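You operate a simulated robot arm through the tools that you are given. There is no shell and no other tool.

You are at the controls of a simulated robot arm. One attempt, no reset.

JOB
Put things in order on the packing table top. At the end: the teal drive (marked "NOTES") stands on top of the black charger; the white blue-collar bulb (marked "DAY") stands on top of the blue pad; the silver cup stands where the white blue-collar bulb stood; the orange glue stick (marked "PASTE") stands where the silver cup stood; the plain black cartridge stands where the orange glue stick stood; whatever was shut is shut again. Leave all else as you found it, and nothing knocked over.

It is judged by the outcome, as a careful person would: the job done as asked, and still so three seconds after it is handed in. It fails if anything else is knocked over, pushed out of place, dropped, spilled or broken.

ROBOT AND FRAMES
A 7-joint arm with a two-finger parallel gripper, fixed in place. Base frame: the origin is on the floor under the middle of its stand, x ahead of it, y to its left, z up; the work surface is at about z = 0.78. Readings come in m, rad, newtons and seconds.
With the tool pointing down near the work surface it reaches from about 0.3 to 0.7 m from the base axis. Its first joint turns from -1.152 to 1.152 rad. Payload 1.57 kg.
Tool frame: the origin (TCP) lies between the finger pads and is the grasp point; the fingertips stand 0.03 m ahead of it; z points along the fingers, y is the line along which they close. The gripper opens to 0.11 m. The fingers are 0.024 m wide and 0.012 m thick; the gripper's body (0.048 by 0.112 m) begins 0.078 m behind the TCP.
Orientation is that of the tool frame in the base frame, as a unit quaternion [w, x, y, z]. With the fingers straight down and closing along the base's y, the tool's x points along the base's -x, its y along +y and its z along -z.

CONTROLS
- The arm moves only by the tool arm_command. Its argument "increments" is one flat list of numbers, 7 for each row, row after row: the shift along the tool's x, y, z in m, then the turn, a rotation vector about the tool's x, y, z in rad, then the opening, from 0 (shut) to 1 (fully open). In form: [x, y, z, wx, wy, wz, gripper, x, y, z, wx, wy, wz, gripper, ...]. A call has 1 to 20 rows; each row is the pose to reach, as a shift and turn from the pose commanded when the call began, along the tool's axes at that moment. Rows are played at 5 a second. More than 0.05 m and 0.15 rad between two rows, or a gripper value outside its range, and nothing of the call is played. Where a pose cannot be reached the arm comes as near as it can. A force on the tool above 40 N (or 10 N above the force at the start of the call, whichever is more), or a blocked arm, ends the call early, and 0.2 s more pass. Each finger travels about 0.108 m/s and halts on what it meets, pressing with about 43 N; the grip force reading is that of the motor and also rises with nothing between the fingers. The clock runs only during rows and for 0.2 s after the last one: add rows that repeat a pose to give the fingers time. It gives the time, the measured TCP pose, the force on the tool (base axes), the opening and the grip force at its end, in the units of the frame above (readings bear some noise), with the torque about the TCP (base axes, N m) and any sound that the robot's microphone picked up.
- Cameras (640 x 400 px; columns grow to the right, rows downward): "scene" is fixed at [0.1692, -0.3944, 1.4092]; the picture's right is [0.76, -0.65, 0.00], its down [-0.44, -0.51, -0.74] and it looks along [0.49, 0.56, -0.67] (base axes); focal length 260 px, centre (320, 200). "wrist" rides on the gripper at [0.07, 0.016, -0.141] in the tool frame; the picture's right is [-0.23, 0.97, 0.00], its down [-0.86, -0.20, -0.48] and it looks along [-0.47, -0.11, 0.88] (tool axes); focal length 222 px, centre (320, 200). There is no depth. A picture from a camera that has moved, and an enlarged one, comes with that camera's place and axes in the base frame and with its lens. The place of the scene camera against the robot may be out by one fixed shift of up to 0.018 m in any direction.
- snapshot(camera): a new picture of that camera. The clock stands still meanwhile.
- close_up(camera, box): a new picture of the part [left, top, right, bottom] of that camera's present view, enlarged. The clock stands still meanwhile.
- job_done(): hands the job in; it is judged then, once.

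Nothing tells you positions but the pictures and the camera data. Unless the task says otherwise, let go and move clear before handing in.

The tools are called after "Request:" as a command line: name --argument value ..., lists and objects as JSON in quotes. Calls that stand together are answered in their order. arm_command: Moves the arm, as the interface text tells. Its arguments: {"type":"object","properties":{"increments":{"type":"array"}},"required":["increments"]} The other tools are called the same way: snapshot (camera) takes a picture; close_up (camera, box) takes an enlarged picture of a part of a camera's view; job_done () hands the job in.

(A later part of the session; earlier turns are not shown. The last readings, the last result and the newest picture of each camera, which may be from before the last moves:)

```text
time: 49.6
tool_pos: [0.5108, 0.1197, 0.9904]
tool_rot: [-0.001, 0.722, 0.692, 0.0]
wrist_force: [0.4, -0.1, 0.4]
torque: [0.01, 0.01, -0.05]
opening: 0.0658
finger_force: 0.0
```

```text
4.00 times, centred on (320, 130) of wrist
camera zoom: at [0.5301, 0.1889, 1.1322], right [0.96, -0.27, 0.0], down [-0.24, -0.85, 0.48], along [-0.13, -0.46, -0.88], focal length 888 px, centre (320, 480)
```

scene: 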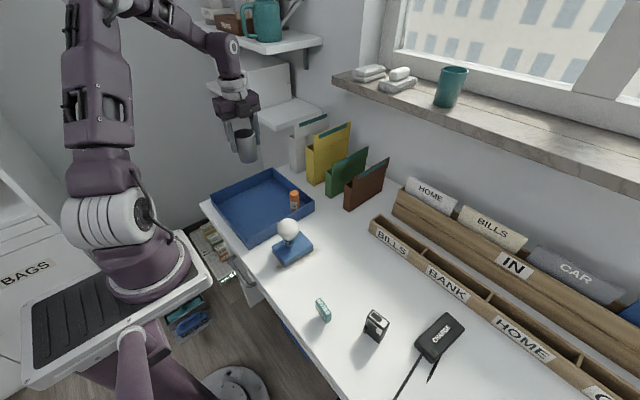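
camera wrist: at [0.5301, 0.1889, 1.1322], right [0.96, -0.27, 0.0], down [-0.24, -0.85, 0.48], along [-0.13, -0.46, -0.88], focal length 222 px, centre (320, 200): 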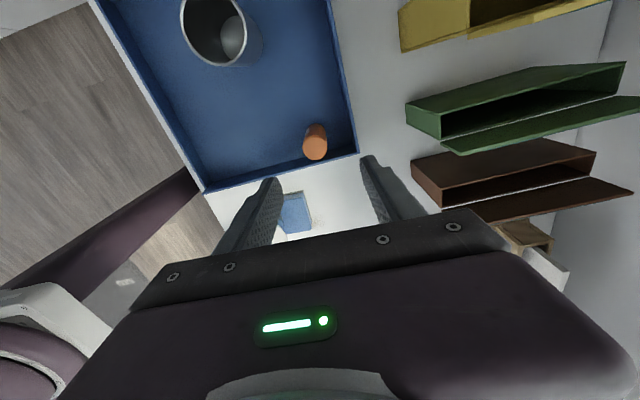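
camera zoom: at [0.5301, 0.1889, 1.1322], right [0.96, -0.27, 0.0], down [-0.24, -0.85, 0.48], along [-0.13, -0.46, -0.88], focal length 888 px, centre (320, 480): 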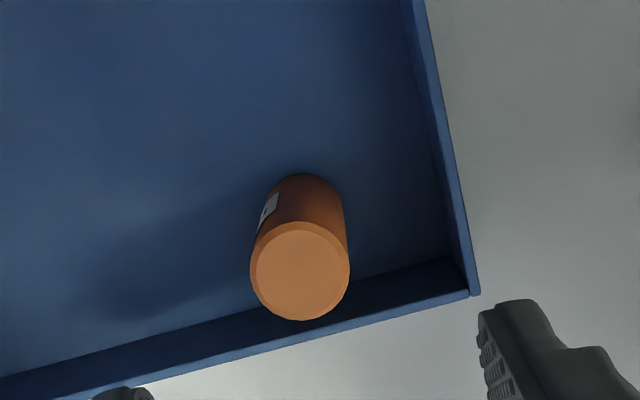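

The cup is standing well. The glue stick's top is about 6 mm to the -x side of the TCP, so I'll correct that and descend to grip its upper part.

Request:
arm_command --increments '[0, -0.006, 0.03, 0, 0, 0, 0.57, 0, -0.006, 0.06, 0, 0, 0, 0.57, 0, -0.006, 0.085, 0, 0, 0, 0.57, 0, -0.006, 0.085, 0, 0, 0, 0.57]'

Request:
snapshot --camera "wrist"

Request:
close_up --camera "wrist" --box '[270, 110, 370, 210]'

Request:
close_up --camera "scene" --box '[250, 140, 340, 220]'

```text
time: 50.6
tool_pos: [0.5043, 0.1183, 0.9041]
tool_rot: [0.0, 0.723, 0.691, 0.0]
wrist_force: [-1.1, -0.9, -0.8]
torque: [0.02, 0.0, -0.02]
opening: 0.0628
finger_force: 0.0
```

```text
taken
camera wrist: at [0.5236, 0.1889, 1.0462], right [0.96, -0.27, 0.0], down [-0.24, -0.85, 0.48], along [-0.13, -0.46, -0.88], focal length 222 px, centre (320, 200)
```

wrist: 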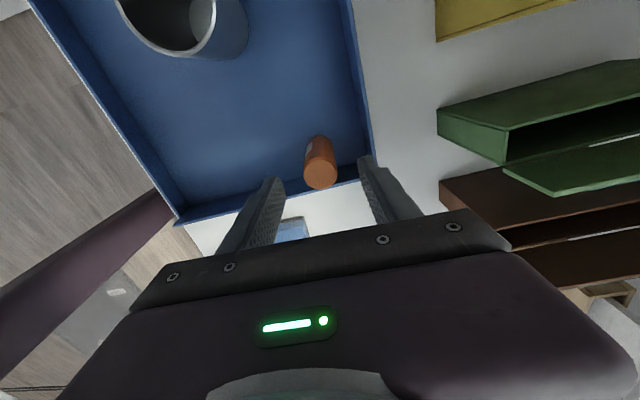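

```text
4.00 times, centred on (320, 160) of wrist
camera zoom: at [0.5236, 0.1889, 1.0462], right [0.96, -0.27, 0.0], down [-0.24, -0.85, 0.48], along [-0.13, -0.46, -0.88], focal length 888 px, centre (320, 360)
```

zoom: 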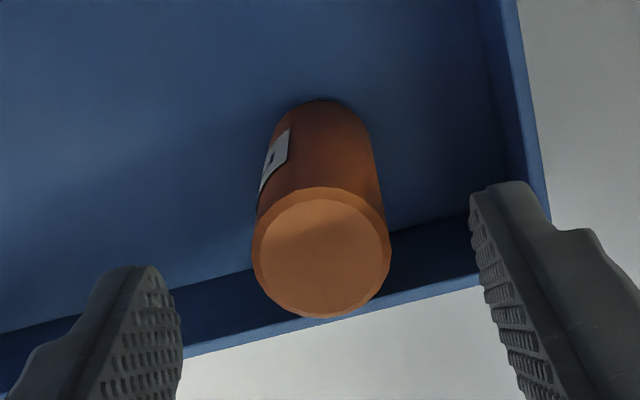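

```text
5.00 times, centred on (295, 180) of scene
camera zoom: at [0.1692, -0.3944, 1.4092], right [0.76, -0.65, 0.0], down [-0.44, -0.51, -0.74], along [0.49, 0.56, -0.67], focal length 1299 px, centre (445, 300)
```

zoom: 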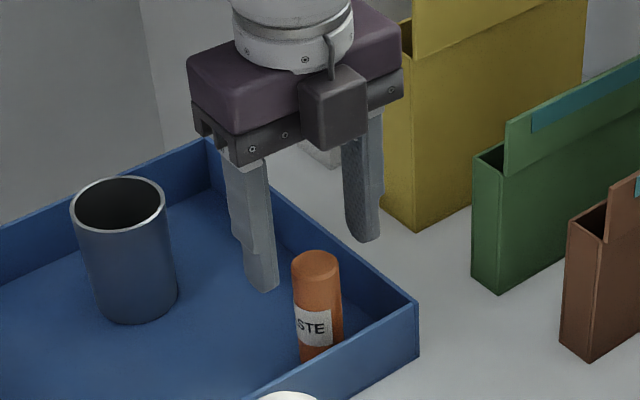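

The stick is centred in x and about 3 mm off in y. I'll correct, descend and close on its upper part.

Request:
arm_command --increments '[-0.003, 0, 0.02, 0, 0, 0, 0.57, -0.003, 0, 0.04, 0, 0, 0, 0.57, -0.003, 0, 0.053, 0, 0, 0, 0.57, -0.003, 0, 0.053, 0, 0, 0, 0.57]'

Request:
close_up --camera "wrist" --box '[240, 110, 400, 240]'

Request:
close_up --camera "scene" --box '[250, 140, 340, 220]'

```text
time: 51.6
tool_pos: [0.5037, 0.1186, 0.8509]
tool_rot: [0.0, 0.722, 0.692, 0.001]
wrist_force: [-0.4, 0.6, -0.9]
torque: [0.01, -0.01, -0.01]
opening: 0.0629
finger_force: 0.1
```

```text
3.08 times, centred on (320, 175) of wrist
camera zoom: at [0.5237, 0.1867, 0.9933], right [0.96, -0.27, 0.0], down [-0.24, -0.85, 0.48], along [-0.13, -0.46, -0.88], focal length 684 px, centre (320, 277)
```

zoom: 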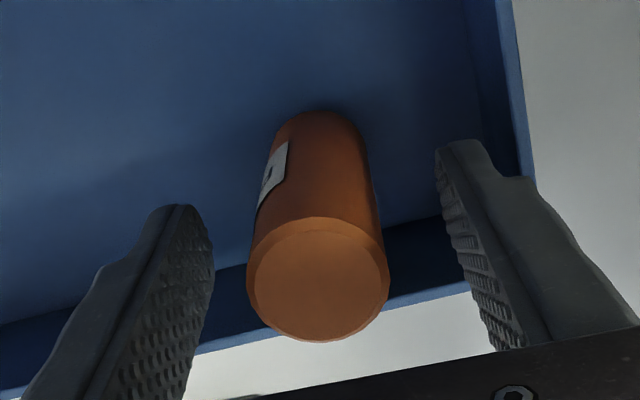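

```text
5.00 times, centred on (295, 180) of scene
camera zoom: at [0.1692, -0.3944, 1.4092], right [0.76, -0.65, 0.0], down [-0.44, -0.51, -0.74], along [0.49, 0.56, -0.67], focal length 1299 px, centre (445, 300)
```

zoom: 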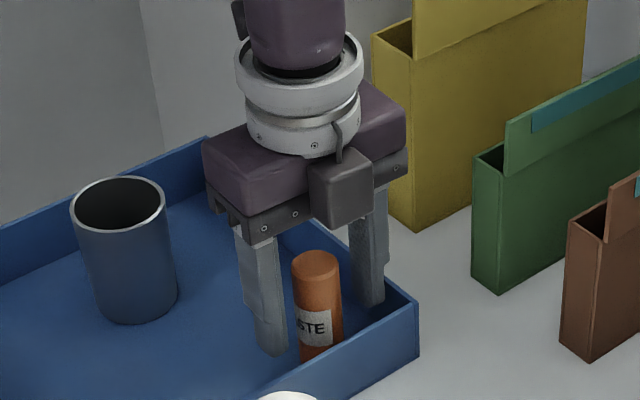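

The stick is centred between the pads at (0.504, 0.117). I'll close and lift slightly.

Request:
arm_command --increments '[0, 0, 0, 0, 0, 0, 0.45, 0, 0, 0, 0, 0, 0, 0.35, 0, 0, 0, 0, 0, 0, 0.25, 0, 0, 0, 0, 0, 0, 0.1, 0, 0, 0, 0, 0, 0, 0.1, 0, 0, -0.01, 0, 0, 0, 0.1, 0, 0, -0.03, 0, 0, 0, 0.1, 0, 0, -0.03, 0, 0, 0, 0.1]'

Request:
close_up --camera "wrist" --box '[240, 110, 400, 240]'

Request:
close_up --camera "scene" --box '[250, 140, 340, 220]'

```text
time: 53.4
tool_pos: [0.5033, 0.1165, 0.883]
tool_rot: [0.0, 0.723, 0.691, 0.0]
wrist_force: [0.4, 0.3, -0.2]
torque: [0.0, 0.01, 0.03]
opening: 0.0282
finger_force: 38.7
```

```text
3.08 times, centred on (320, 175) of wrist
camera zoom: at [0.523, 0.1871, 1.0244], right [0.96, -0.27, 0.0], down [-0.24, -0.85, 0.48], along [-0.13, -0.46, -0.88], focal length 684 px, centre (320, 277)
```

zoom: 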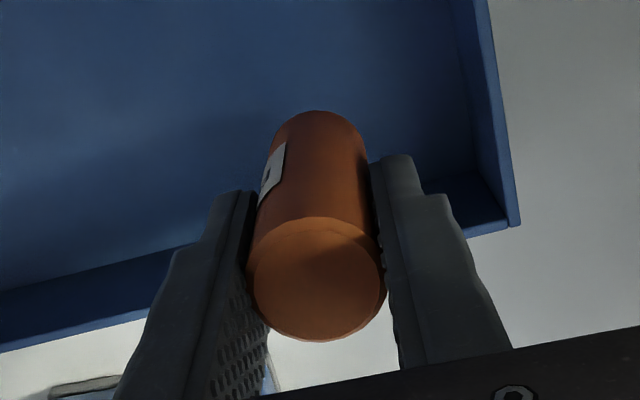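

```text
5.00 times, centred on (295, 180) of scene
camera zoom: at [0.1692, -0.3944, 1.4092], right [0.76, -0.65, 0.0], down [-0.44, -0.51, -0.74], along [0.49, 0.56, -0.67], focal length 1299 px, centre (445, 300)
```

zoom: 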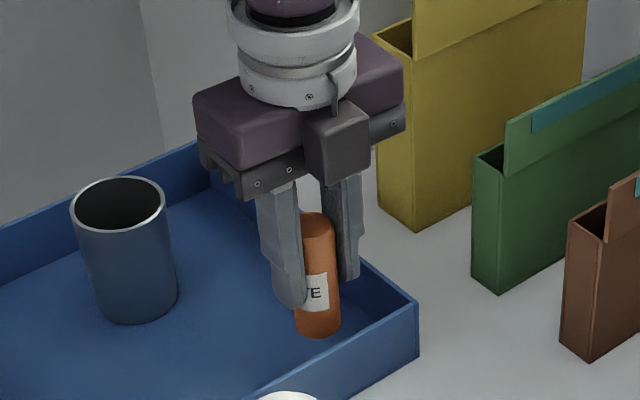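

The glue stick is held upright. I'll carry it high past the bulb to the cup's old spot at (0.465, -0.156) and lower to about 2 cm above the table.

Request:
arm_command --increments '[0, 0, -0.04, 0, 0, 0, 0.1, 0, 0, -0.08, 0, 0, 0, 0.1, 0, 0, -0.118, 0, 0, 0, 0.1, -0.0392, -0.0039, -0.118, 0, 0, 0, 0.1, -0.0784, -0.0077, -0.118, 0, 0, 0, 0.1, -0.1176, -0.0116, -0.118, 0, 0, 0, 0.1, -0.1568, -0.0155, -0.118, 0, 0, 0, 0.1, -0.196, -0.0194, -0.118, 0, 0, 0, 0.1, -0.2352, -0.0232, -0.118, 0, 0, 0, 0.1, -0.2744, -0.0271, -0.118, 0, 0, 0, 0.1, -0.2744, -0.0271, -0.085, 0, 0, 0, 0.1, -0.2744, -0.0271, -0.05, 0, 0, 0, 0.1, -0.2744, -0.0271, -0.015, 0, 0, 0, 0.1, -0.2744, -0.0271, 0.012, 0, 0, 0, 0.1, -0.2744, -0.0271, 0.012, 0, 0, 0, 0.1]'

Request:
snapshot --camera "wrist"

Request:
close_up --camera "scene" --box '[260, 190, 400, 310]'

```text
time: 56.6
tool_pos: [0.4658, -0.1546, 0.8706]
tool_rot: [-0.001, 0.721, 0.693, 0.001]
wrist_force: [0.5, 0.1, -0.7]
torque: [-0.05, -0.02, 0.0]
opening: 0.0282
finger_force: 38.0
```

```text
taken
camera wrist: at [0.4838, -0.085, 1.0121], right [0.96, -0.27, 0.0], down [-0.24, -0.85, 0.48], along [-0.13, -0.46, -0.88], focal length 222 px, centre (320, 200)
```

wrist: 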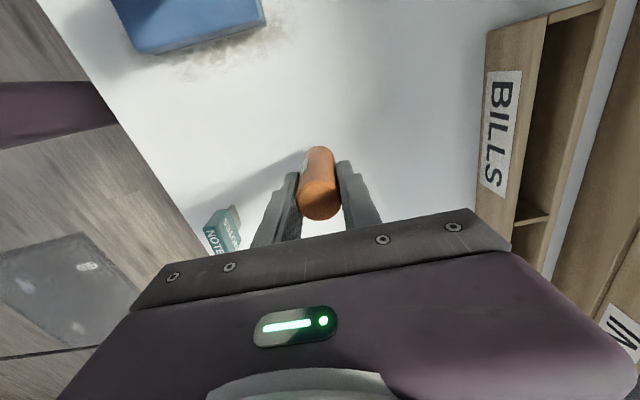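

```text
3.33 times, centred on (330, 250) of scene
camera zoom: at [0.1692, -0.3944, 1.4092], right [0.76, -0.65, 0.0], down [-0.44, -0.51, -0.74], along [0.49, 0.56, -0.67], focal length 866 px, centre (287, 33)
```

zoom: 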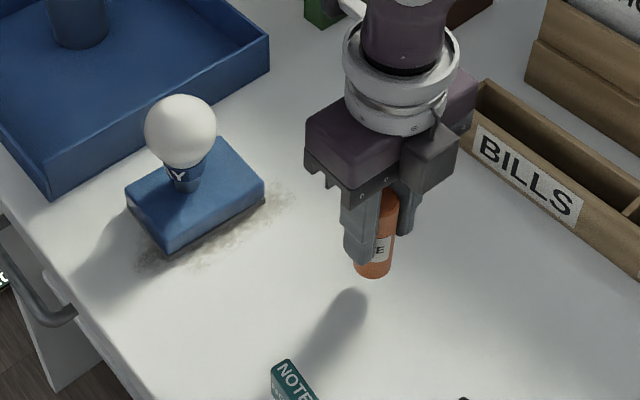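

The glue stick is over the cup's old spot. I'll lower it, slowing near contact.

Request:
arm_command --increments '[0, 0, 0.007, 0, 0, 0, 0.1, 0, 0, 0.014, 0, 0, 0, 0.1, 0, 0, 0.018, 0, 0, 0, 0.1, 0, 0, 0.02, 0, 0, 0, 0.1, 0, 0, 0.0215, 0, 0, 0, 0.1, 0, 0, 0.0215, 0, 0, 0, 0.1]'

```text
time: 58.0
tool_pos: [0.4645, -0.1567, 0.8492]
tool_rot: [0.001, 0.721, 0.693, 0.0]
wrist_force: [0.9, 0.3, 0.0]
torque: [-0.02, -0.03, 0.01]
opening: 0.0281
finger_force: 37.8
```

Request:
arm_command --increments '[0, 0, 0.001, 0, 0, 0, 0.1, 0, 0, 0.002, 0, 0, 0, 0.1, 0, 0, 0.003, 0, 0, 0, 0.1, 0, 0, 0.003, 0, 0, 0, 0.1]'

Request:
close_up --camera "scene" --box '[320, 235, 376, 295]'

```text
time: 59.0
tool_pos: [0.4644, -0.1561, 0.8464]
tool_rot: [0.002, 0.722, 0.692, -0.001]
wrist_force: [-6.3, 0.7, 35.9]
torque: [0.1, 0.46, -0.01]
opening: 0.0282
finger_force: 38.2
```

```text
6.67 times, centred on (348, 265) of scene
camera zoom: at [0.1685, -0.3943, 1.4094], right [0.76, -0.65, 0.0], down [-0.44, -0.51, -0.74], along [0.49, 0.56, -0.67], focal length 1732 px, centre (133, -233)
```

zoom: 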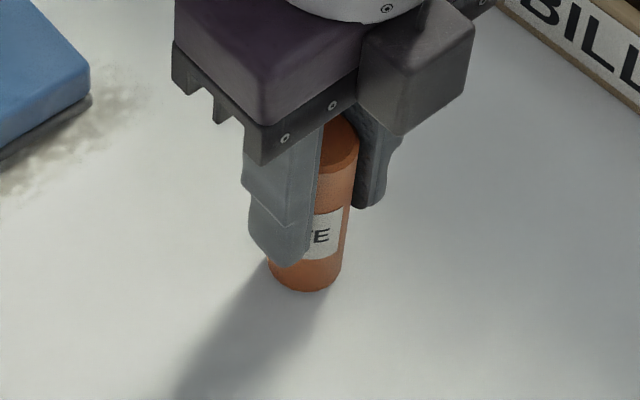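

It's firmly on the table. I'll ease up 2 mm to shed the load, then release gradually.

Request:
arm_command --increments '[0, 0, -0.001, 0, 0, 0, 0.1, 0, 0, -0.002, 0, 0, 0, 0.1, 0, 0, -0.002, 0, 0, 0, 0.1]'

```text
time: 59.8
tool_pos: [0.4653, -0.1553, 0.8465]
tool_rot: [0.0, 0.722, 0.692, 0.001]
wrist_force: [-0.5, -0.6, -0.4]
torque: [-0.01, 0.01, -0.01]
opening: 0.0278
finger_force: 38.7
```

Request:
arm_command --increments '[0, 0, 0, 0, 0, 0, 0.25, 0, 0, 0, 0, 0, 0, 0.28, 0, 0, 0, 0, 0, 0, 0.32, 0, 0, 0, 0, 0, 0, 0.45, 0, 0, 0, 0, 0, 0, 0.6, 0, 0, 0, 0, 0, 0, 0.6]'

Request:
close_up --camera "wrist" --box '[240, 110, 400, 240]'

Request:
close_up --camera "scene" --box '[320, 235, 376, 295]'

```text
time: 61.2
tool_pos: [0.4648, -0.1562, 0.848]
tool_rot: [0.0, 0.722, 0.692, 0.0]
wrist_force: [-0.9, 0.0, -0.3]
torque: [0.0, -0.01, -0.01]
opening: 0.0662
finger_force: 0.0
```

```text
3.08 times, centred on (320, 175) of wrist
camera zoom: at [0.4844, -0.0859, 0.9899], right [0.96, -0.27, 0.0], down [-0.24, -0.85, 0.48], along [-0.13, -0.46, -0.88], focal length 684 px, centre (320, 277)
```

zoom: 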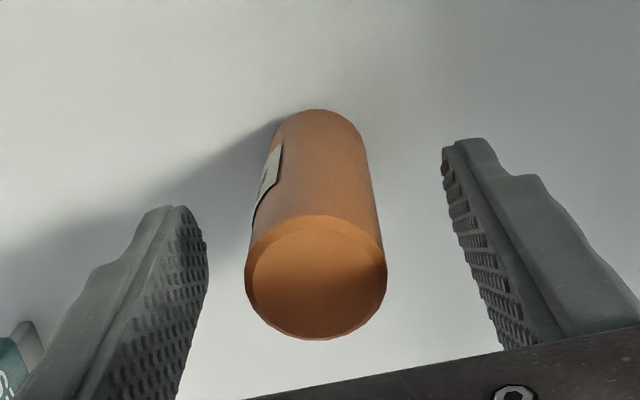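

```text
6.67 times, centred on (348, 265) of scene
camera zoom: at [0.1692, -0.3944, 1.4092], right [0.76, -0.65, 0.0], down [-0.44, -0.51, -0.74], along [0.49, 0.56, -0.67], focal length 1732 px, centre (133, -233)
```

zoom: 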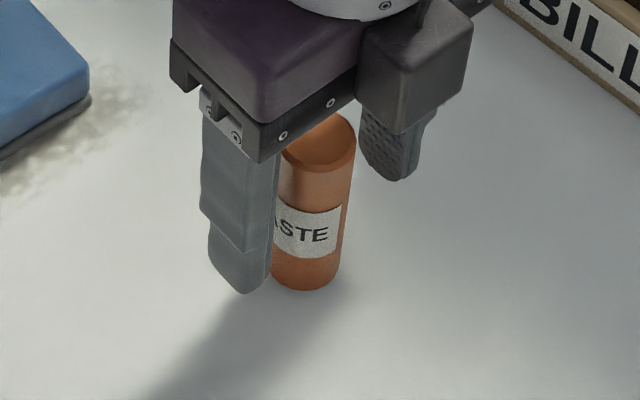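

The glue stick is standing at the cup's old spot. I'll rise and move above the cartridge near (0.41, -0.305).

Request:
arm_command --increments '[0, 0, -0.03, 0, 0, 0, 0.6, 0, 0, -0.07, 0, 0, 0, 0.6, 0, 0, -0.11, 0, 0, 0, 0.6, 0, 0, -0.15, 0, 0, 0, 0.6, -0.038, -0.0124, -0.15, 0, 0, 0, 0.6, -0.0757, -0.0247, -0.15, 0, 0, 0, 0.6, -0.1135, -0.0371, -0.15, 0, 0, 0, 0.6, -0.1513, -0.0494, -0.15, 0, 0, 0, 0.6, -0.1513, -0.0494, -0.15, 0, 0, 0, 0.6]'

Request:
snapshot --camera "wrist"

Request:
close_up --camera "wrist" --box '[260, 60, 400, 190]'

Request:
snapshot --camera "scene"

```text
time: 63.2
tool_pos: [0.408, -0.3068, 0.9977]
tool_rot: [0.0, 0.722, 0.692, 0.001]
wrist_force: [-0.4, 0.4, -0.5]
torque: [0.02, 0.02, -0.02]
opening: 0.066
finger_force: 0.1
```

```text
taken
camera wrist: at [0.4268, -0.2362, 1.1405], right [0.96, -0.27, 0.0], down [-0.24, -0.85, 0.48], along [-0.13, -0.46, -0.88], focal length 222 px, centre (320, 200)
```

wrist: 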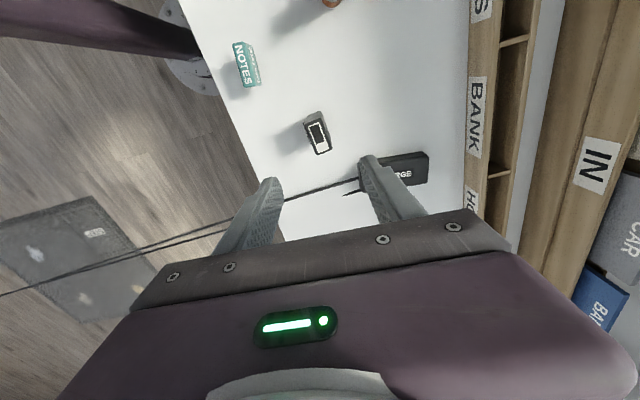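

```text
3.08 times, centred on (330, 125) of wrist
camera zoom: at [0.4268, -0.2362, 1.1405], right [0.96, -0.27, 0.0], down [-0.24, -0.85, 0.48], along [-0.13, -0.46, -0.88], focal length 684 px, centre (289, 431)
```

zoom: 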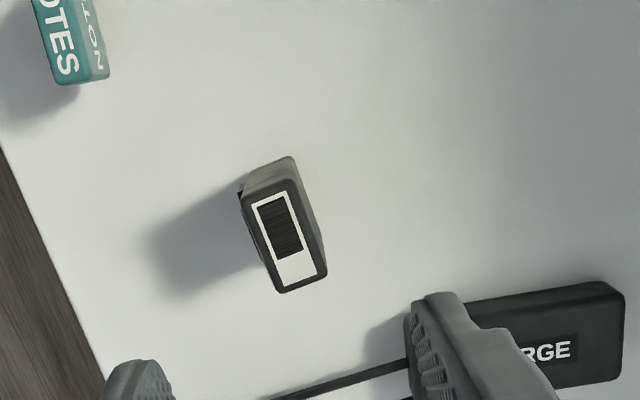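

```text
taken
```

scene: 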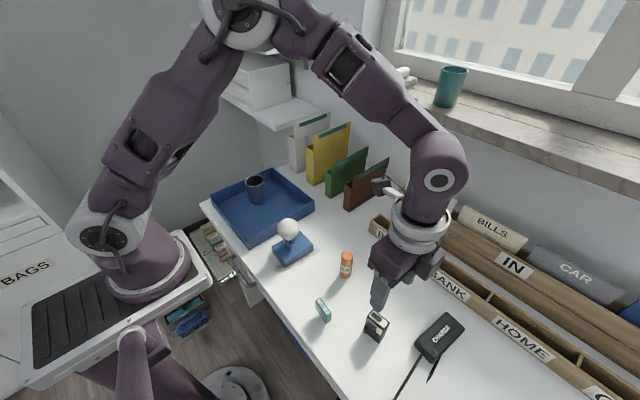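

The cartridge's top centre is at about (0.408, -0.299), yawed about 5°. I'll align yaw and position and descend partway to check.

Request:
arm_command --increments '[0.003, -0.0006, 0.025, 0, 0, -0.065, 0.6, 0.0055, -0.0012, 0.05, 0, 0, -0.131, 0.6, 0.0055, -0.0012, 0.078, 0, 0, -0.131, 0.6, 0.0055, -0.0012, 0.078, 0, 0, -0.131, 0.6]'

Request:
snapshot --camera "wrist"

Request:
close_up --camera "wrist" --box '[270, 110, 370, 210]'

```text
time: 64.2
tool_pos: [0.4065, -0.2983, 0.9183]
tool_rot: [0.0, 0.675, 0.738, 0.0]
wrist_force: [1.1, 0.5, -0.2]
torque: [-0.01, 0.02, 0.03]
opening: 0.0662
finger_force: 0.1
```

```text
taken
camera wrist: at [0.4169, -0.2281, 1.0618], right [0.99, -0.14, 0.0], down [-0.12, -0.87, 0.48], along [-0.07, -0.47, -0.88], focal length 222 px, centre (320, 200)
```

wrist: 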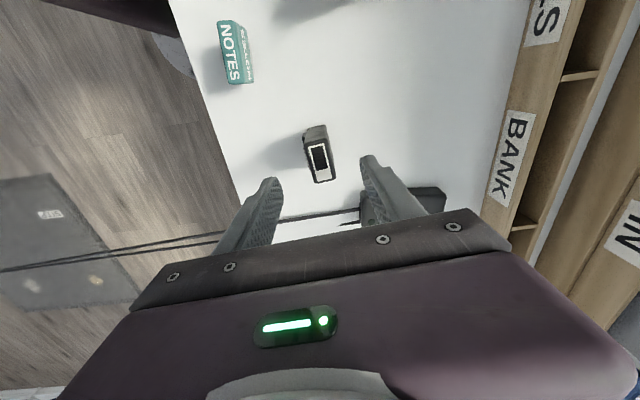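

```text
4.00 times, centred on (320, 160) of wrist
camera zoom: at [0.4169, -0.2281, 1.0618], right [0.99, -0.14, 0.0], down [-0.12, -0.87, 0.48], along [-0.07, -0.47, -0.88], focal length 888 px, centre (320, 360)
```

zoom: 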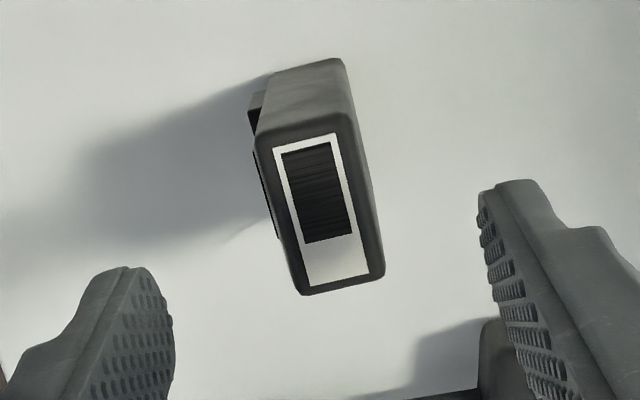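

The cartridge is centred and its yaw matches. I'll descend to grip its upper part.

Request:
arm_command --increments '[0, 0, 0.03, 0, 0, 0, 0.6, 0, 0, 0.06, 0, 0, 0, 0.6, 0, 0, 0.0797, 0, 0, 0, 0.6, 0, 0, 0.0797, 0, 0, 0, 0.6]'

Request:
close_up --camera "wrist" --box '[240, 110, 400, 240]'

Request:
close_up --camera "scene" --box '[330, 270, 430, 360]'

```text
time: 65.2
tool_pos: [0.4078, -0.2999, 0.8393]
tool_rot: [0.0, 0.675, 0.738, 0.0]
wrist_force: [-0.8, 0.4, -0.5]
torque: [0.0, -0.03, 0.01]
opening: 0.0659
finger_force: 0.1
```

```text
3.08 times, centred on (320, 175) of wrist
camera zoom: at [0.4178, -0.2286, 0.9824], right [0.99, -0.14, 0.0], down [-0.12, -0.87, 0.48], along [-0.07, -0.47, -0.88], focal length 684 px, centre (320, 277)
```

zoom: 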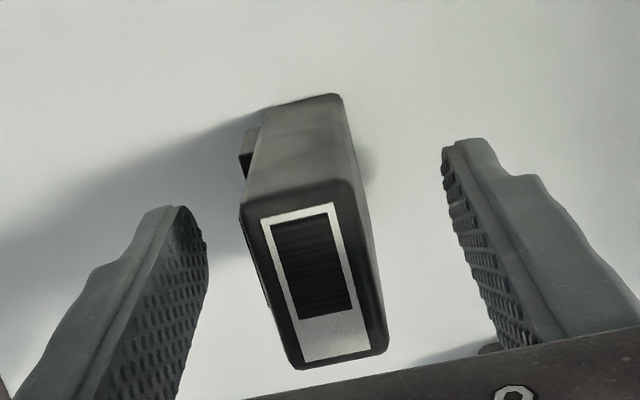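

```text
4.44 times, centred on (380, 315) of scene
camera zoom: at [0.1692, -0.3944, 1.4092], right [0.76, -0.65, 0.0], down [-0.44, -0.51, -0.74], along [0.49, 0.56, -0.67], focal length 1154 px, centre (53, -311)
```

zoom: 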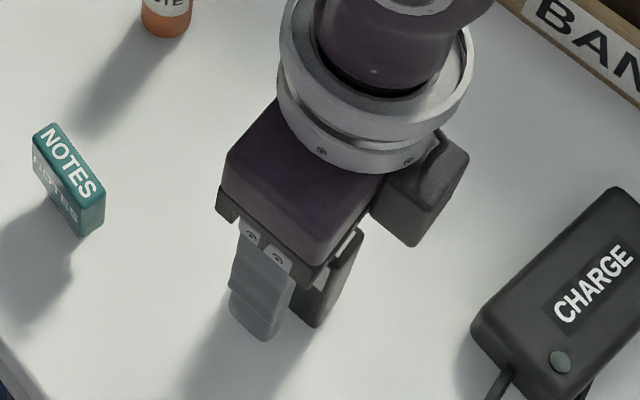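

The cartridge is between the pads. I'll close and lift a little to check.

Request:
arm_command --increments '[0, 0, 0, 0, 0, 0, 0.45, 0, 0, 0, 0, 0, 0, 0.3, 0, 0, 0, 0, 0, 0, 0.2, 0, 0, 0, 0, 0, 0, 0.05, 0, 0, 0, 0, 0, 0, 0.05, 0, 0, -0.01, 0, 0, 0, 0.05, 0, 0, -0.03, 0, 0, 0, 0.05, 0, 0, -0.03, 0, 0, 0, 0.05]'

Request:
close_up --camera "wrist" --box '[240, 110, 400, 240]'

Request:
close_up --camera "scene" --box '[330, 250, 430, 360]'

```text
time: 67.0
tool_pos: [0.409, -0.3012, 0.8698]
tool_rot: [0.0, 0.675, 0.738, 0.0]
wrist_force: [-0.3, -1.1, -1.1]
torque: [0.0, -0.01, 0.0]
opening: 0.0231
finger_force: 35.3
```

```text
3.08 times, centred on (320, 175) of wrist
camera zoom: at [0.4192, -0.2284, 1.0124], right [0.99, -0.14, 0.0], down [-0.12, -0.87, 0.48], along [-0.07, -0.47, -0.88], focal length 684 px, centre (320, 277)
```

zoom: 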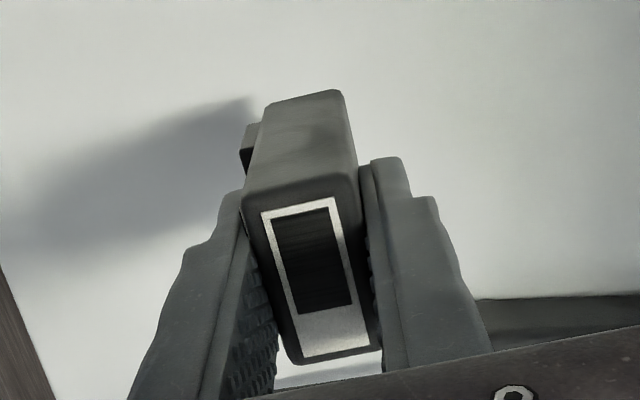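

```text
3.64 times, centred on (380, 305) of scene
camera zoom: at [0.1692, -0.3944, 1.4092], right [0.76, -0.65, 0.0], down [-0.44, -0.51, -0.74], along [0.49, 0.56, -0.67], focal length 944 px, centre (102, -182)
```

zoom: 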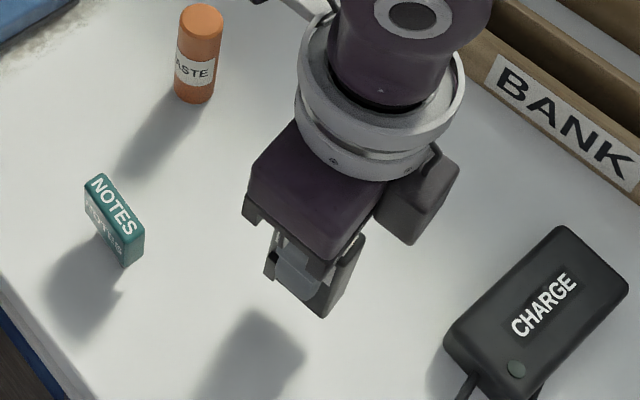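

The cartridge is held upright. I'll lift it high, carry it over to the glue stick's old spot at (0.504, 0.118) and square it to the tray.

Request:
arm_command --increments '[0, 0, -0.035, 0, 0, 0, 0.05, 0, 0, -0.07, 0, 0, 0, 0.05, 0, 0, -0.105, 0, 0, 0, 0.05, 0, 0, -0.14, 0, 0, 0, 0.05, 0.0408, 0.0132, -0.14, 0, 0, 0.01, 0.05, 0.0815, 0.0264, -0.14, 0, 0, 0.02, 0.05, 0.1223, 0.0396, -0.14, 0, 0, 0.03, 0.05, 0.163, 0.0528, -0.14, 0, 0, 0.04, 0.05, 0.2038, 0.066, -0.14, 0, 0, 0.05, 0.05, 0.2445, 0.0792, -0.14, 0, 0, 0.06, 0.05, 0.2853, 0.0924, -0.14, 0, 0, 0.07, 0.05, 0.326, 0.1056, -0.14, 0, 0, 0.08, 0.05, 0.3668, 0.1188, -0.14, 0, 0, 0.0873, 0.05, 0.4075, 0.132, -0.14, 0, 0, 0.0873, 0.05, 0.4075, 0.132, -0.14, 0, 0, 0.0873, 0.05]'

Request:
snapshot --camera "wrist"

Request:
snapshot --camera "scene"

```text
time: 70.2
tool_pos: [0.5021, 0.1191, 1.0098]
tool_rot: [0.0, 0.707, 0.707, 0.0]
wrist_force: [0.1, -0.3, -0.4]
torque: [-0.03, 0.02, 0.01]
opening: 0.0232
finger_force: 35.7
```

```text
taken
camera wrist: at [0.5188, 0.1891, 1.152], right [0.97, -0.23, 0.0], down [-0.2, -0.85, 0.48], along [-0.11, -0.47, -0.88], focal length 222 px, centre (320, 200)
```

wrist: 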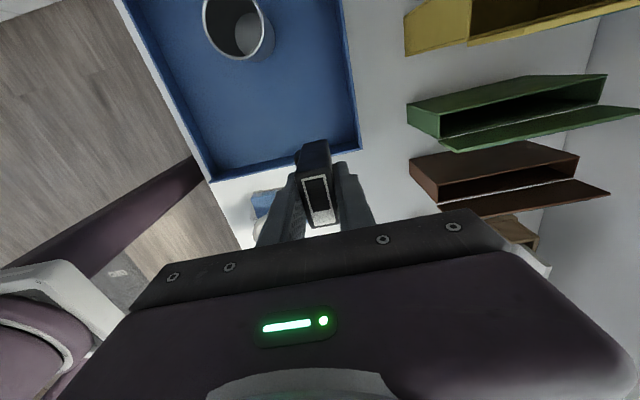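

```text
taken
```

scene: 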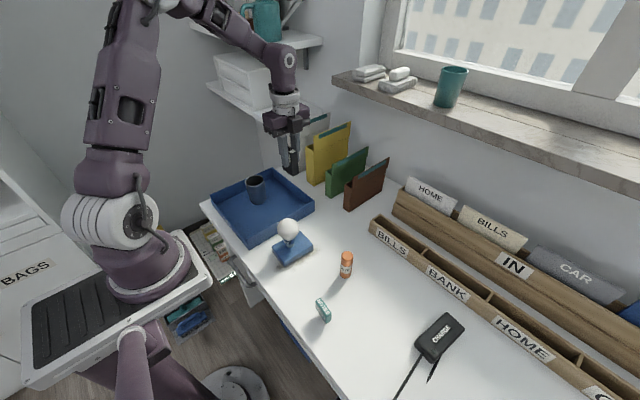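

The cartridge is over the tray corner. I'll lower it to about 2 cm above the floor and check clearance to the walls.

Request:
arm_command --increments '[0, 0, 0.03, 0, 0, 0, 0.05, 0, 0, 0.06, 0, 0, 0, 0.05, 0, 0, 0.09, 0, 0, 0, 0.05, 0, 0, 0.115, 0, 0, 0, 0.05, 0, 0, 0.14, 0, 0, 0, 0.05, 0, 0, 0.14, 0, 0, 0, 0.05]'

Request:
snapshot --camera "wrist"

Request:
close_up --camera "scene" --box '[260, 150, 340, 220]'

Request:
close_up --camera "wrist" --box '[230, 90, 400, 240]'

```text
time: 71.6
tool_pos: [0.503, 0.1182, 0.8697]
tool_rot: [0.0, 0.707, 0.707, -0.001]
wrist_force: [-0.2, 0.4, -0.6]
torque: [-0.01, -0.02, 0.03]
opening: 0.0232
finger_force: 35.1
```

```text
taken
camera wrist: at [0.5198, 0.1885, 1.0115], right [0.97, -0.23, 0.0], down [-0.2, -0.86, 0.48], along [-0.11, -0.47, -0.88], focal length 222 px, centre (320, 200)
```

wrist: 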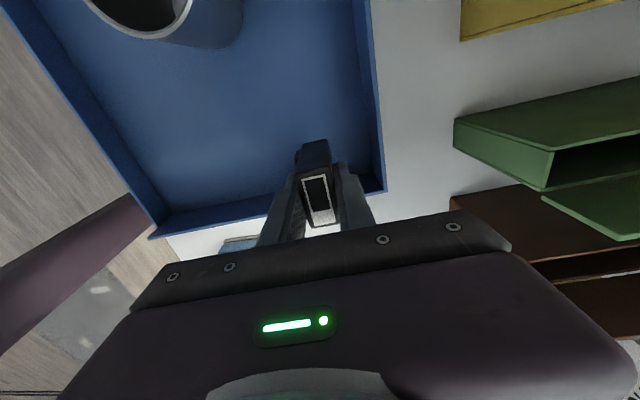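

```text
5.71 times, centred on (300, 185) of scene
camera zoom: at [0.1692, -0.3944, 1.4092], right [0.76, -0.65, 0.0], down [-0.44, -0.51, -0.74], along [0.49, 0.56, -0.67], focal length 1484 px, centre (434, 286)
```

zoom: 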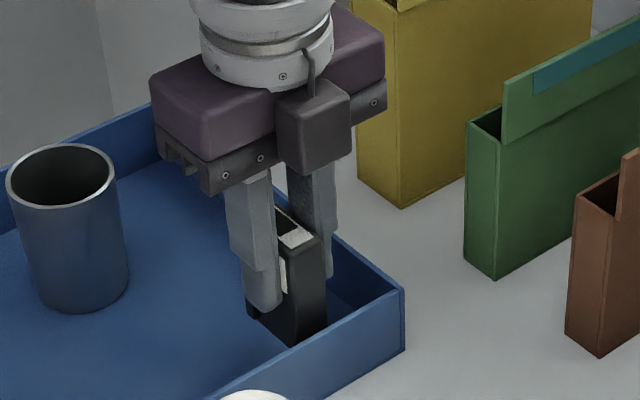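

```text
2.67 times, centred on (315, 165) of wrist
camera zoom: at [0.5198, 0.1885, 1.0115], right [0.97, -0.23, 0.0], down [-0.2, -0.86, 0.48], along [-0.11, -0.47, -0.88], focal length 592 px, centre (333, 293)
```

zoom: 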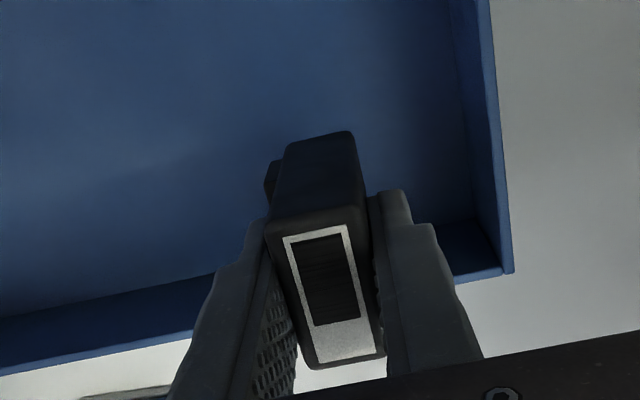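

No contact so far. I'll zoom on the gap between the cartridge end and the tray's near wall.

Request:
close_up --camera "scene" --box '[288, 190, 324, 214]'

```text
16.00 times, centred on (306, 202) of scene
camera zoom: at [0.1692, -0.3944, 1.4092], right [0.76, -0.65, 0.0], down [-0.44, -0.51, -0.74], along [0.49, 0.56, -0.67], focal length 4156 px, centre (544, 168)
```

zoom: 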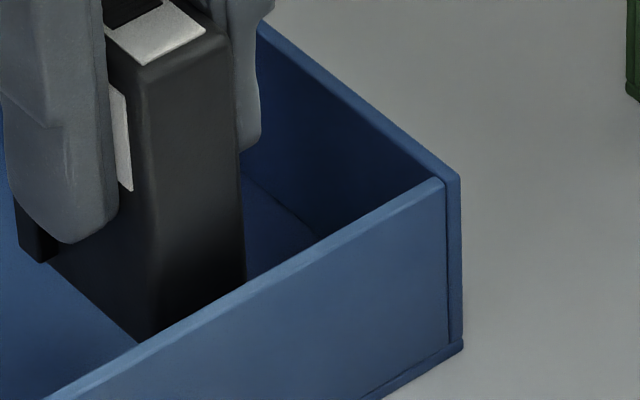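

The cartridge end is inside the wall. I'll shift 3 mm away from it for margin and lower to contact.

Request:
arm_command --increments '[0.003, 0, 0.0, 0, 0, 0, 0.05, 0.003, 0, 0.008, 0, 0, 0, 0.05, 0.003, 0, 0.016, 0, 0, 0, 0.05, 0.003, 0, 0.02, 0, 0, 0, 0.05, 0.003, 0, 0.022, 0, 0, 0, 0.05, 0.003, 0, 0.022, 0, 0, 0, 0.05]'

```text
time: 73.0
tool_pos: [0.5042, 0.1218, 0.8472]
tool_rot: [0.0, 0.707, 0.707, 0.0]
wrist_force: [-0.6, 0.0, 0.0]
torque: [0.01, 0.01, -0.01]
opening: 0.0234
finger_force: 35.3
```

Request:
arm_command --increments '[0, 0, 0.001, 0, 0, 0, 0.05, 0, 0, 0.002, 0, 0, 0, 0.05, 0, 0, 0.003, 0, 0, 0, 0.05, 0, 0, 0.003, 0, 0, 0, 0.05]'

```text
time: 74.0
tool_pos: [0.5031, 0.122, 0.8448]
tool_rot: [-0.001, 0.707, 0.707, 0.0]
wrist_force: [-1.3, 0.3, 4.6]
torque: [0.02, 0.09, 0.03]
opening: 0.0234
finger_force: 36.2
```

Light contact at 4.6 N, so it's resting on the tray floor. I'll open gradually.

Request:
arm_command --increments '[0, 0, 0, 0, 0, 0, 0.2, 0, 0, 0, 0, 0, 0, 0.22, 0, 0, 0, 0, 0, 0, 0.25, 0, 0, 0, 0, 0, 0, 0.32, 0, 0, 0, 0, 0, 0, 0.42, 0, 0, 0, 0, 0, 0, 0.42]'

Request:
close_up --camera "wrist" --box '[230, 90, 400, 240]'

Request:
close_up --camera "scene" --box '[260, 150, 340, 220]'

```text
time: 75.4
tool_pos: [0.5032, 0.1214, 0.8444]
tool_rot: [0.0, 0.707, 0.708, -0.001]
wrist_force: [-0.1, -0.2, -1.2]
torque: [0.0, 0.01, -0.02]
opening: 0.0462
finger_force: 0.0
```

```text
2.67 times, centred on (315, 165) of wrist
camera zoom: at [0.5196, 0.1917, 0.9865], right [0.97, -0.23, 0.0], down [-0.2, -0.86, 0.48], along [-0.11, -0.47, -0.88], focal length 592 px, centre (333, 293)
```

zoom: 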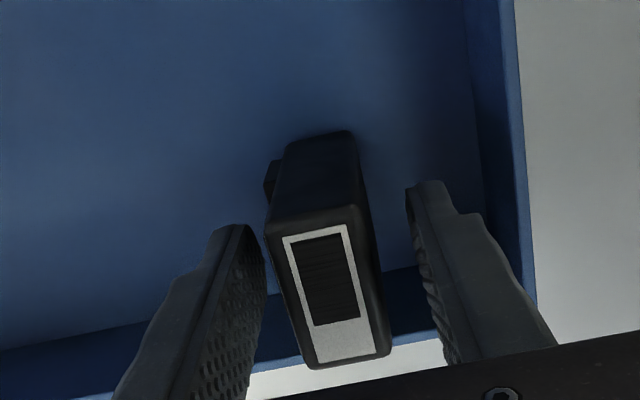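

```text
5.71 times, centred on (300, 185) of scene
camera zoom: at [0.1692, -0.3944, 1.4092], right [0.76, -0.65, 0.0], down [-0.44, -0.51, -0.74], along [0.49, 0.56, -0.67], focal length 1484 px, centre (434, 286)
```

zoom: 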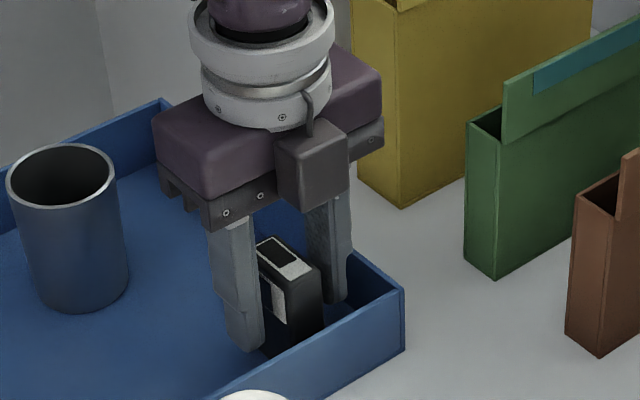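

The cartridge stands in the glue stick's old spot. I'll rise clear and go above the teal drive near (0.345, -0.198).

Request:
arm_command --increments '[0, 0, -0.03, 0, 0, 0, 0.42, 0, 0, -0.07, 0, 0, 0, 0.42, 0, 0, -0.11, 0, 0, 0, 0.5, 0, 0, -0.155, 0, 0, 0, 0.5, -0.0354, -0.0177, -0.155, 0, 0, 0, 0.5, -0.0709, -0.0353, -0.155, 0, 0, 0, 0.5, -0.1063, -0.053, -0.155, 0, 0, 0, 0.5, -0.1418, -0.0707, -0.155, 0, 0, 0, 0.5, -0.1772, -0.0883, -0.155, 0, 0, 0, 0.5, -0.2127, -0.106, -0.155, 0, 0, 0, 0.5, -0.2481, -0.1237, -0.155, 0, 0, 0, 0.5, -0.2836, -0.1413, -0.155, 0, 0, 0, 0.5, -0.319, -0.159, -0.155, 0, 0, 0, 0.5, -0.319, -0.159, -0.155, 0, 0, 0, 0.5]'

Request:
snapshot --camera "wrist"

Request:
close_up --camera "wrist" --box '[280, 80, 380, 170]'

Request:
close_up --camera "scene" --box '[200, 150, 360, 290]'

```text
time: 78.4
tool_pos: [0.3448, -0.1957, 0.9991]
tool_rot: [0.0, 0.706, 0.708, 0.0]
wrist_force: [-0.9, 0.3, 0.2]
torque: [0.02, 0.03, -0.01]
opening: 0.0549
finger_force: 0.0
```

```text
taken
camera wrist: at [0.3612, -0.126, 1.1425], right [0.97, -0.23, 0.0], down [-0.2, -0.86, 0.48], along [-0.11, -0.47, -0.88], focal length 222 px, centre (320, 200)
```

wrist: 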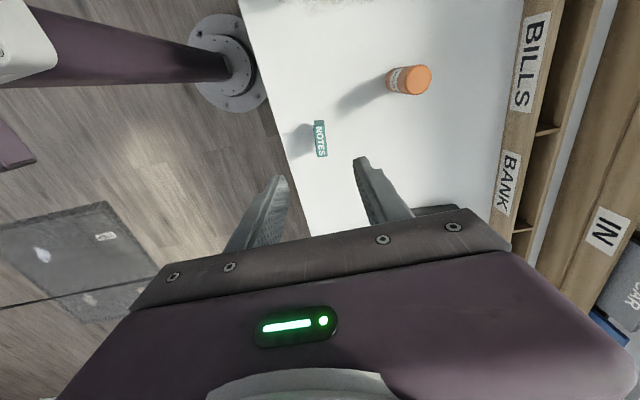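

```text
4.44 times, centred on (330, 125) of wrist
camera zoom: at [0.3612, -0.126, 1.1425], right [0.97, -0.23, 0.0], down [-0.2, -0.86, 0.48], along [-0.11, -0.47, -0.88], focal length 987 px, centre (276, 533)
```

zoom: 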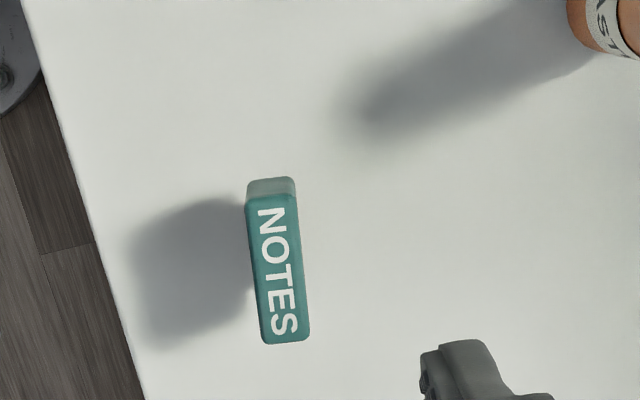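

```text
2.86 times, centred on (280, 220) of scene
camera zoom: at [0.1691, -0.3945, 1.4092], right [0.76, -0.65, 0.0], down [-0.44, -0.51, -0.74], along [0.49, 0.56, -0.67], focal length 742 px, centre (434, 143)
```

zoom: 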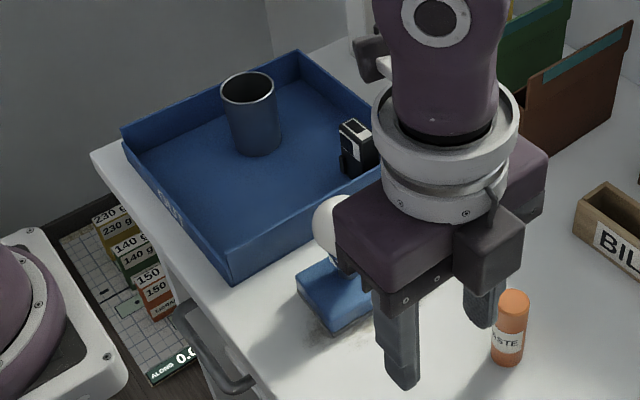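

Everything placed so far is standing well. The drive's top centre is at about (0.3446, -0.1996), yawed about -7.5°; I'll align with it and descend partway.

Request:
arm_command --increments '[-0.0008, 0, 0.03, 0, 0, 0.065, 0.5, -0.0016, -0.0004, 0.06, 0, 0, 0.131, 0.5, -0.0016, -0.0004, 0.1, 0, 0, 0.131, 0.5, -0.0016, -0.0004, 0.1, 0, 0, 0.131, 0.5]'

Request:
snapshot --camera "wrist"

Request:
close_up --camera "wrist" --box '[270, 110, 370, 210]'

```text
time: 79.4
tool_pos: [0.3444, -0.1991, 0.8998]
tool_rot: [0.0, 0.751, 0.66, 0.0]
wrist_force: [0.0, -0.2, -0.4]
torque: [-0.04, -0.02, 0.02]
opening: 0.0549
finger_force: 0.0
```

```text
taken
camera wrist: at [0.3696, -0.1324, 1.0429], right [0.94, -0.35, 0.0], down [-0.31, -0.82, 0.48], along [-0.17, -0.45, -0.88], focal length 222 px, centre (320, 200)
```

wrist: 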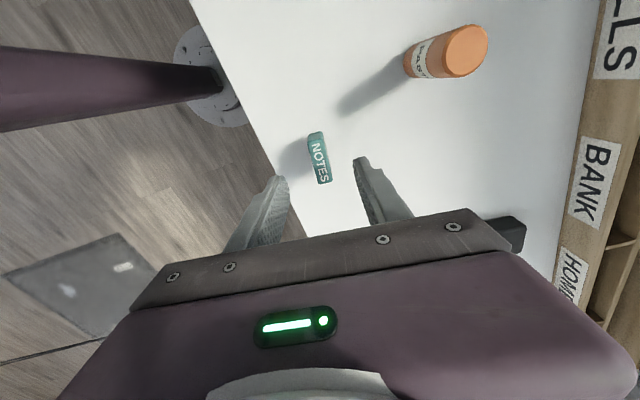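

```text
4.00 times, centred on (320, 160) of wrist
camera zoom: at [0.3696, -0.1324, 1.0429], right [0.94, -0.35, 0.0], down [-0.31, -0.82, 0.48], along [-0.17, -0.45, -0.88], focal length 888 px, centre (320, 360)
```

zoom: 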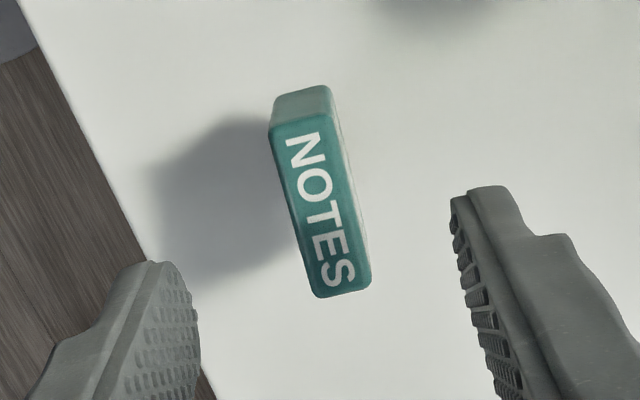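

The drive is centred with its yaw matched. I'll descend so the tips stop about 1 cm above the table and close on the body.

Request:
arm_command --increments '[0.001, 0, 0.03, 0, 0, 0, 0.5, 0.001, 0, 0.06, 0, 0, 0, 0.5, 0.001, 0, 0.08, 0, 0, 0, 0.5, 0.001, 0, 0.08, 0, 0, 0, 0.5]'

Request:
close_up --camera "wrist" --box '[240, 110, 400, 240]'

Request:
close_up --camera "scene" --box '[290, 260, 370, 335]'

```text
time: 80.4
tool_pos: [0.347, -0.2006, 0.8217]
tool_rot: [0.0, 0.751, 0.66, 0.0]
wrist_force: [-0.2, 0.4, -0.9]
torque: [0.02, 0.02, 0.0]
opening: 0.0551
finger_force: 0.1
```

```text
3.08 times, centred on (320, 175) of wrist
camera zoom: at [0.3712, -0.1335, 0.9631], right [0.94, -0.35, 0.0], down [-0.31, -0.82, 0.48], along [-0.17, -0.45, -0.88], focal length 684 px, centre (320, 277)
```

zoom: 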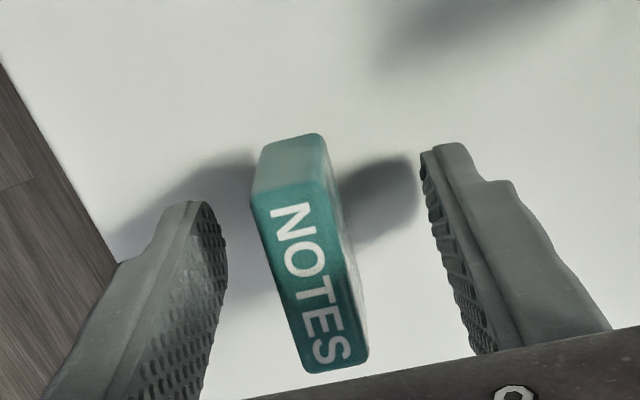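

```text
5.33 times, centred on (330, 298) of scene
camera zoom: at [0.1692, -0.3944, 1.4092], right [0.76, -0.65, 0.0], down [-0.44, -0.51, -0.74], along [0.49, 0.56, -0.67], focal length 1385 px, centre (267, -320)
```

zoom: 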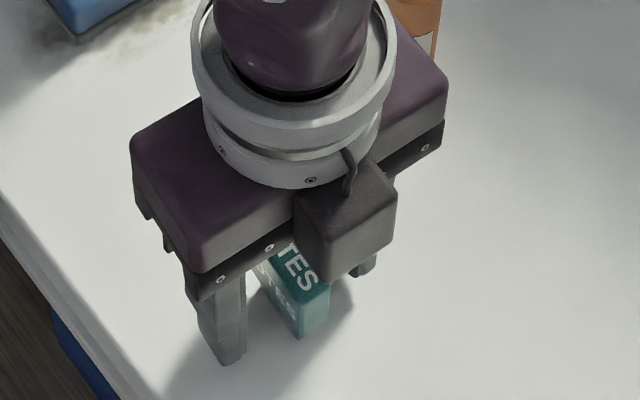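

The drive is between the pads. I'll close, then lift 3 cm to check.

Request:
arm_command --increments '[0, 0, 0, 0, 0, 0, 0.35, 0, 0, 0, 0, 0, 0, 0.2, 0, 0, 0, 0, 0, 0, 0.12, 0, 0, 0, 0, 0, 0, 0.02, 0, 0, 0, 0, 0, 0, 0.02, 0, 0, -0.01, 0, 0, 0, 0.02, 0, 0, -0.03, 0, 0, 0, 0.02, 0, 0, -0.03, 0, 0, 0, 0.02]'

Request:
close_up --camera "wrist" --box '[240, 110, 400, 240]'

Request:
close_up --camera "scene" --box '[290, 260, 370, 335]'

```text
time: 82.2
tool_pos: [0.3455, -0.2, 0.85]
tool_rot: [0.0, 0.752, 0.66, 0.0]
wrist_force: [0.2, 0.6, 0.5]
torque: [-0.01, 0.02, -0.01]
opening: 0.0152
finger_force: 30.8
```

```text
3.08 times, centred on (320, 175) of wrist
camera zoom: at [0.3707, -0.1329, 0.9927], right [0.94, -0.35, 0.0], down [-0.31, -0.82, 0.48], along [-0.17, -0.45, -0.88], focal length 684 px, centre (320, 277)
```

zoom: 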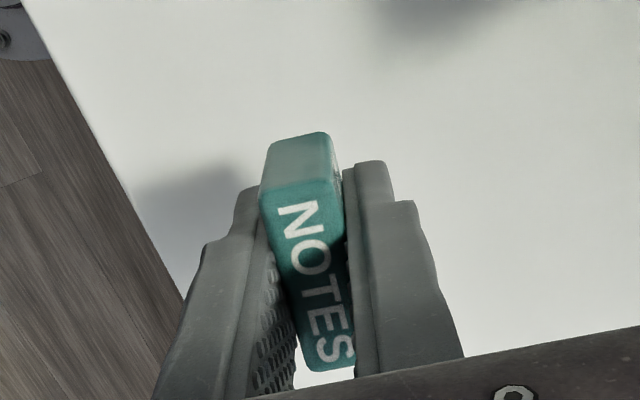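

```text
5.33 times, centred on (330, 298) of scene
camera zoom: at [0.1692, -0.3944, 1.4092], right [0.76, -0.65, 0.0], down [-0.44, -0.51, -0.74], along [0.49, 0.56, -0.67], focal length 1385 px, centre (267, -320)
```

zoom: 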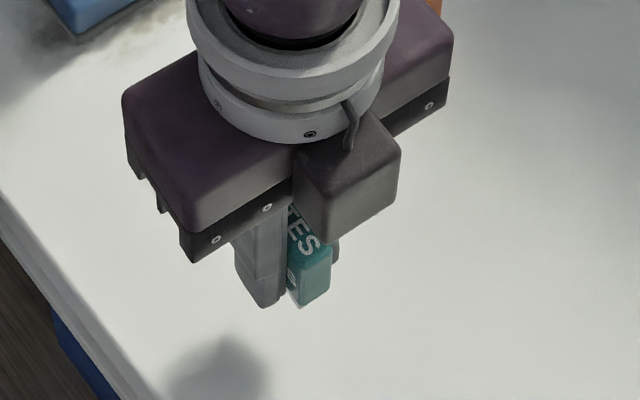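

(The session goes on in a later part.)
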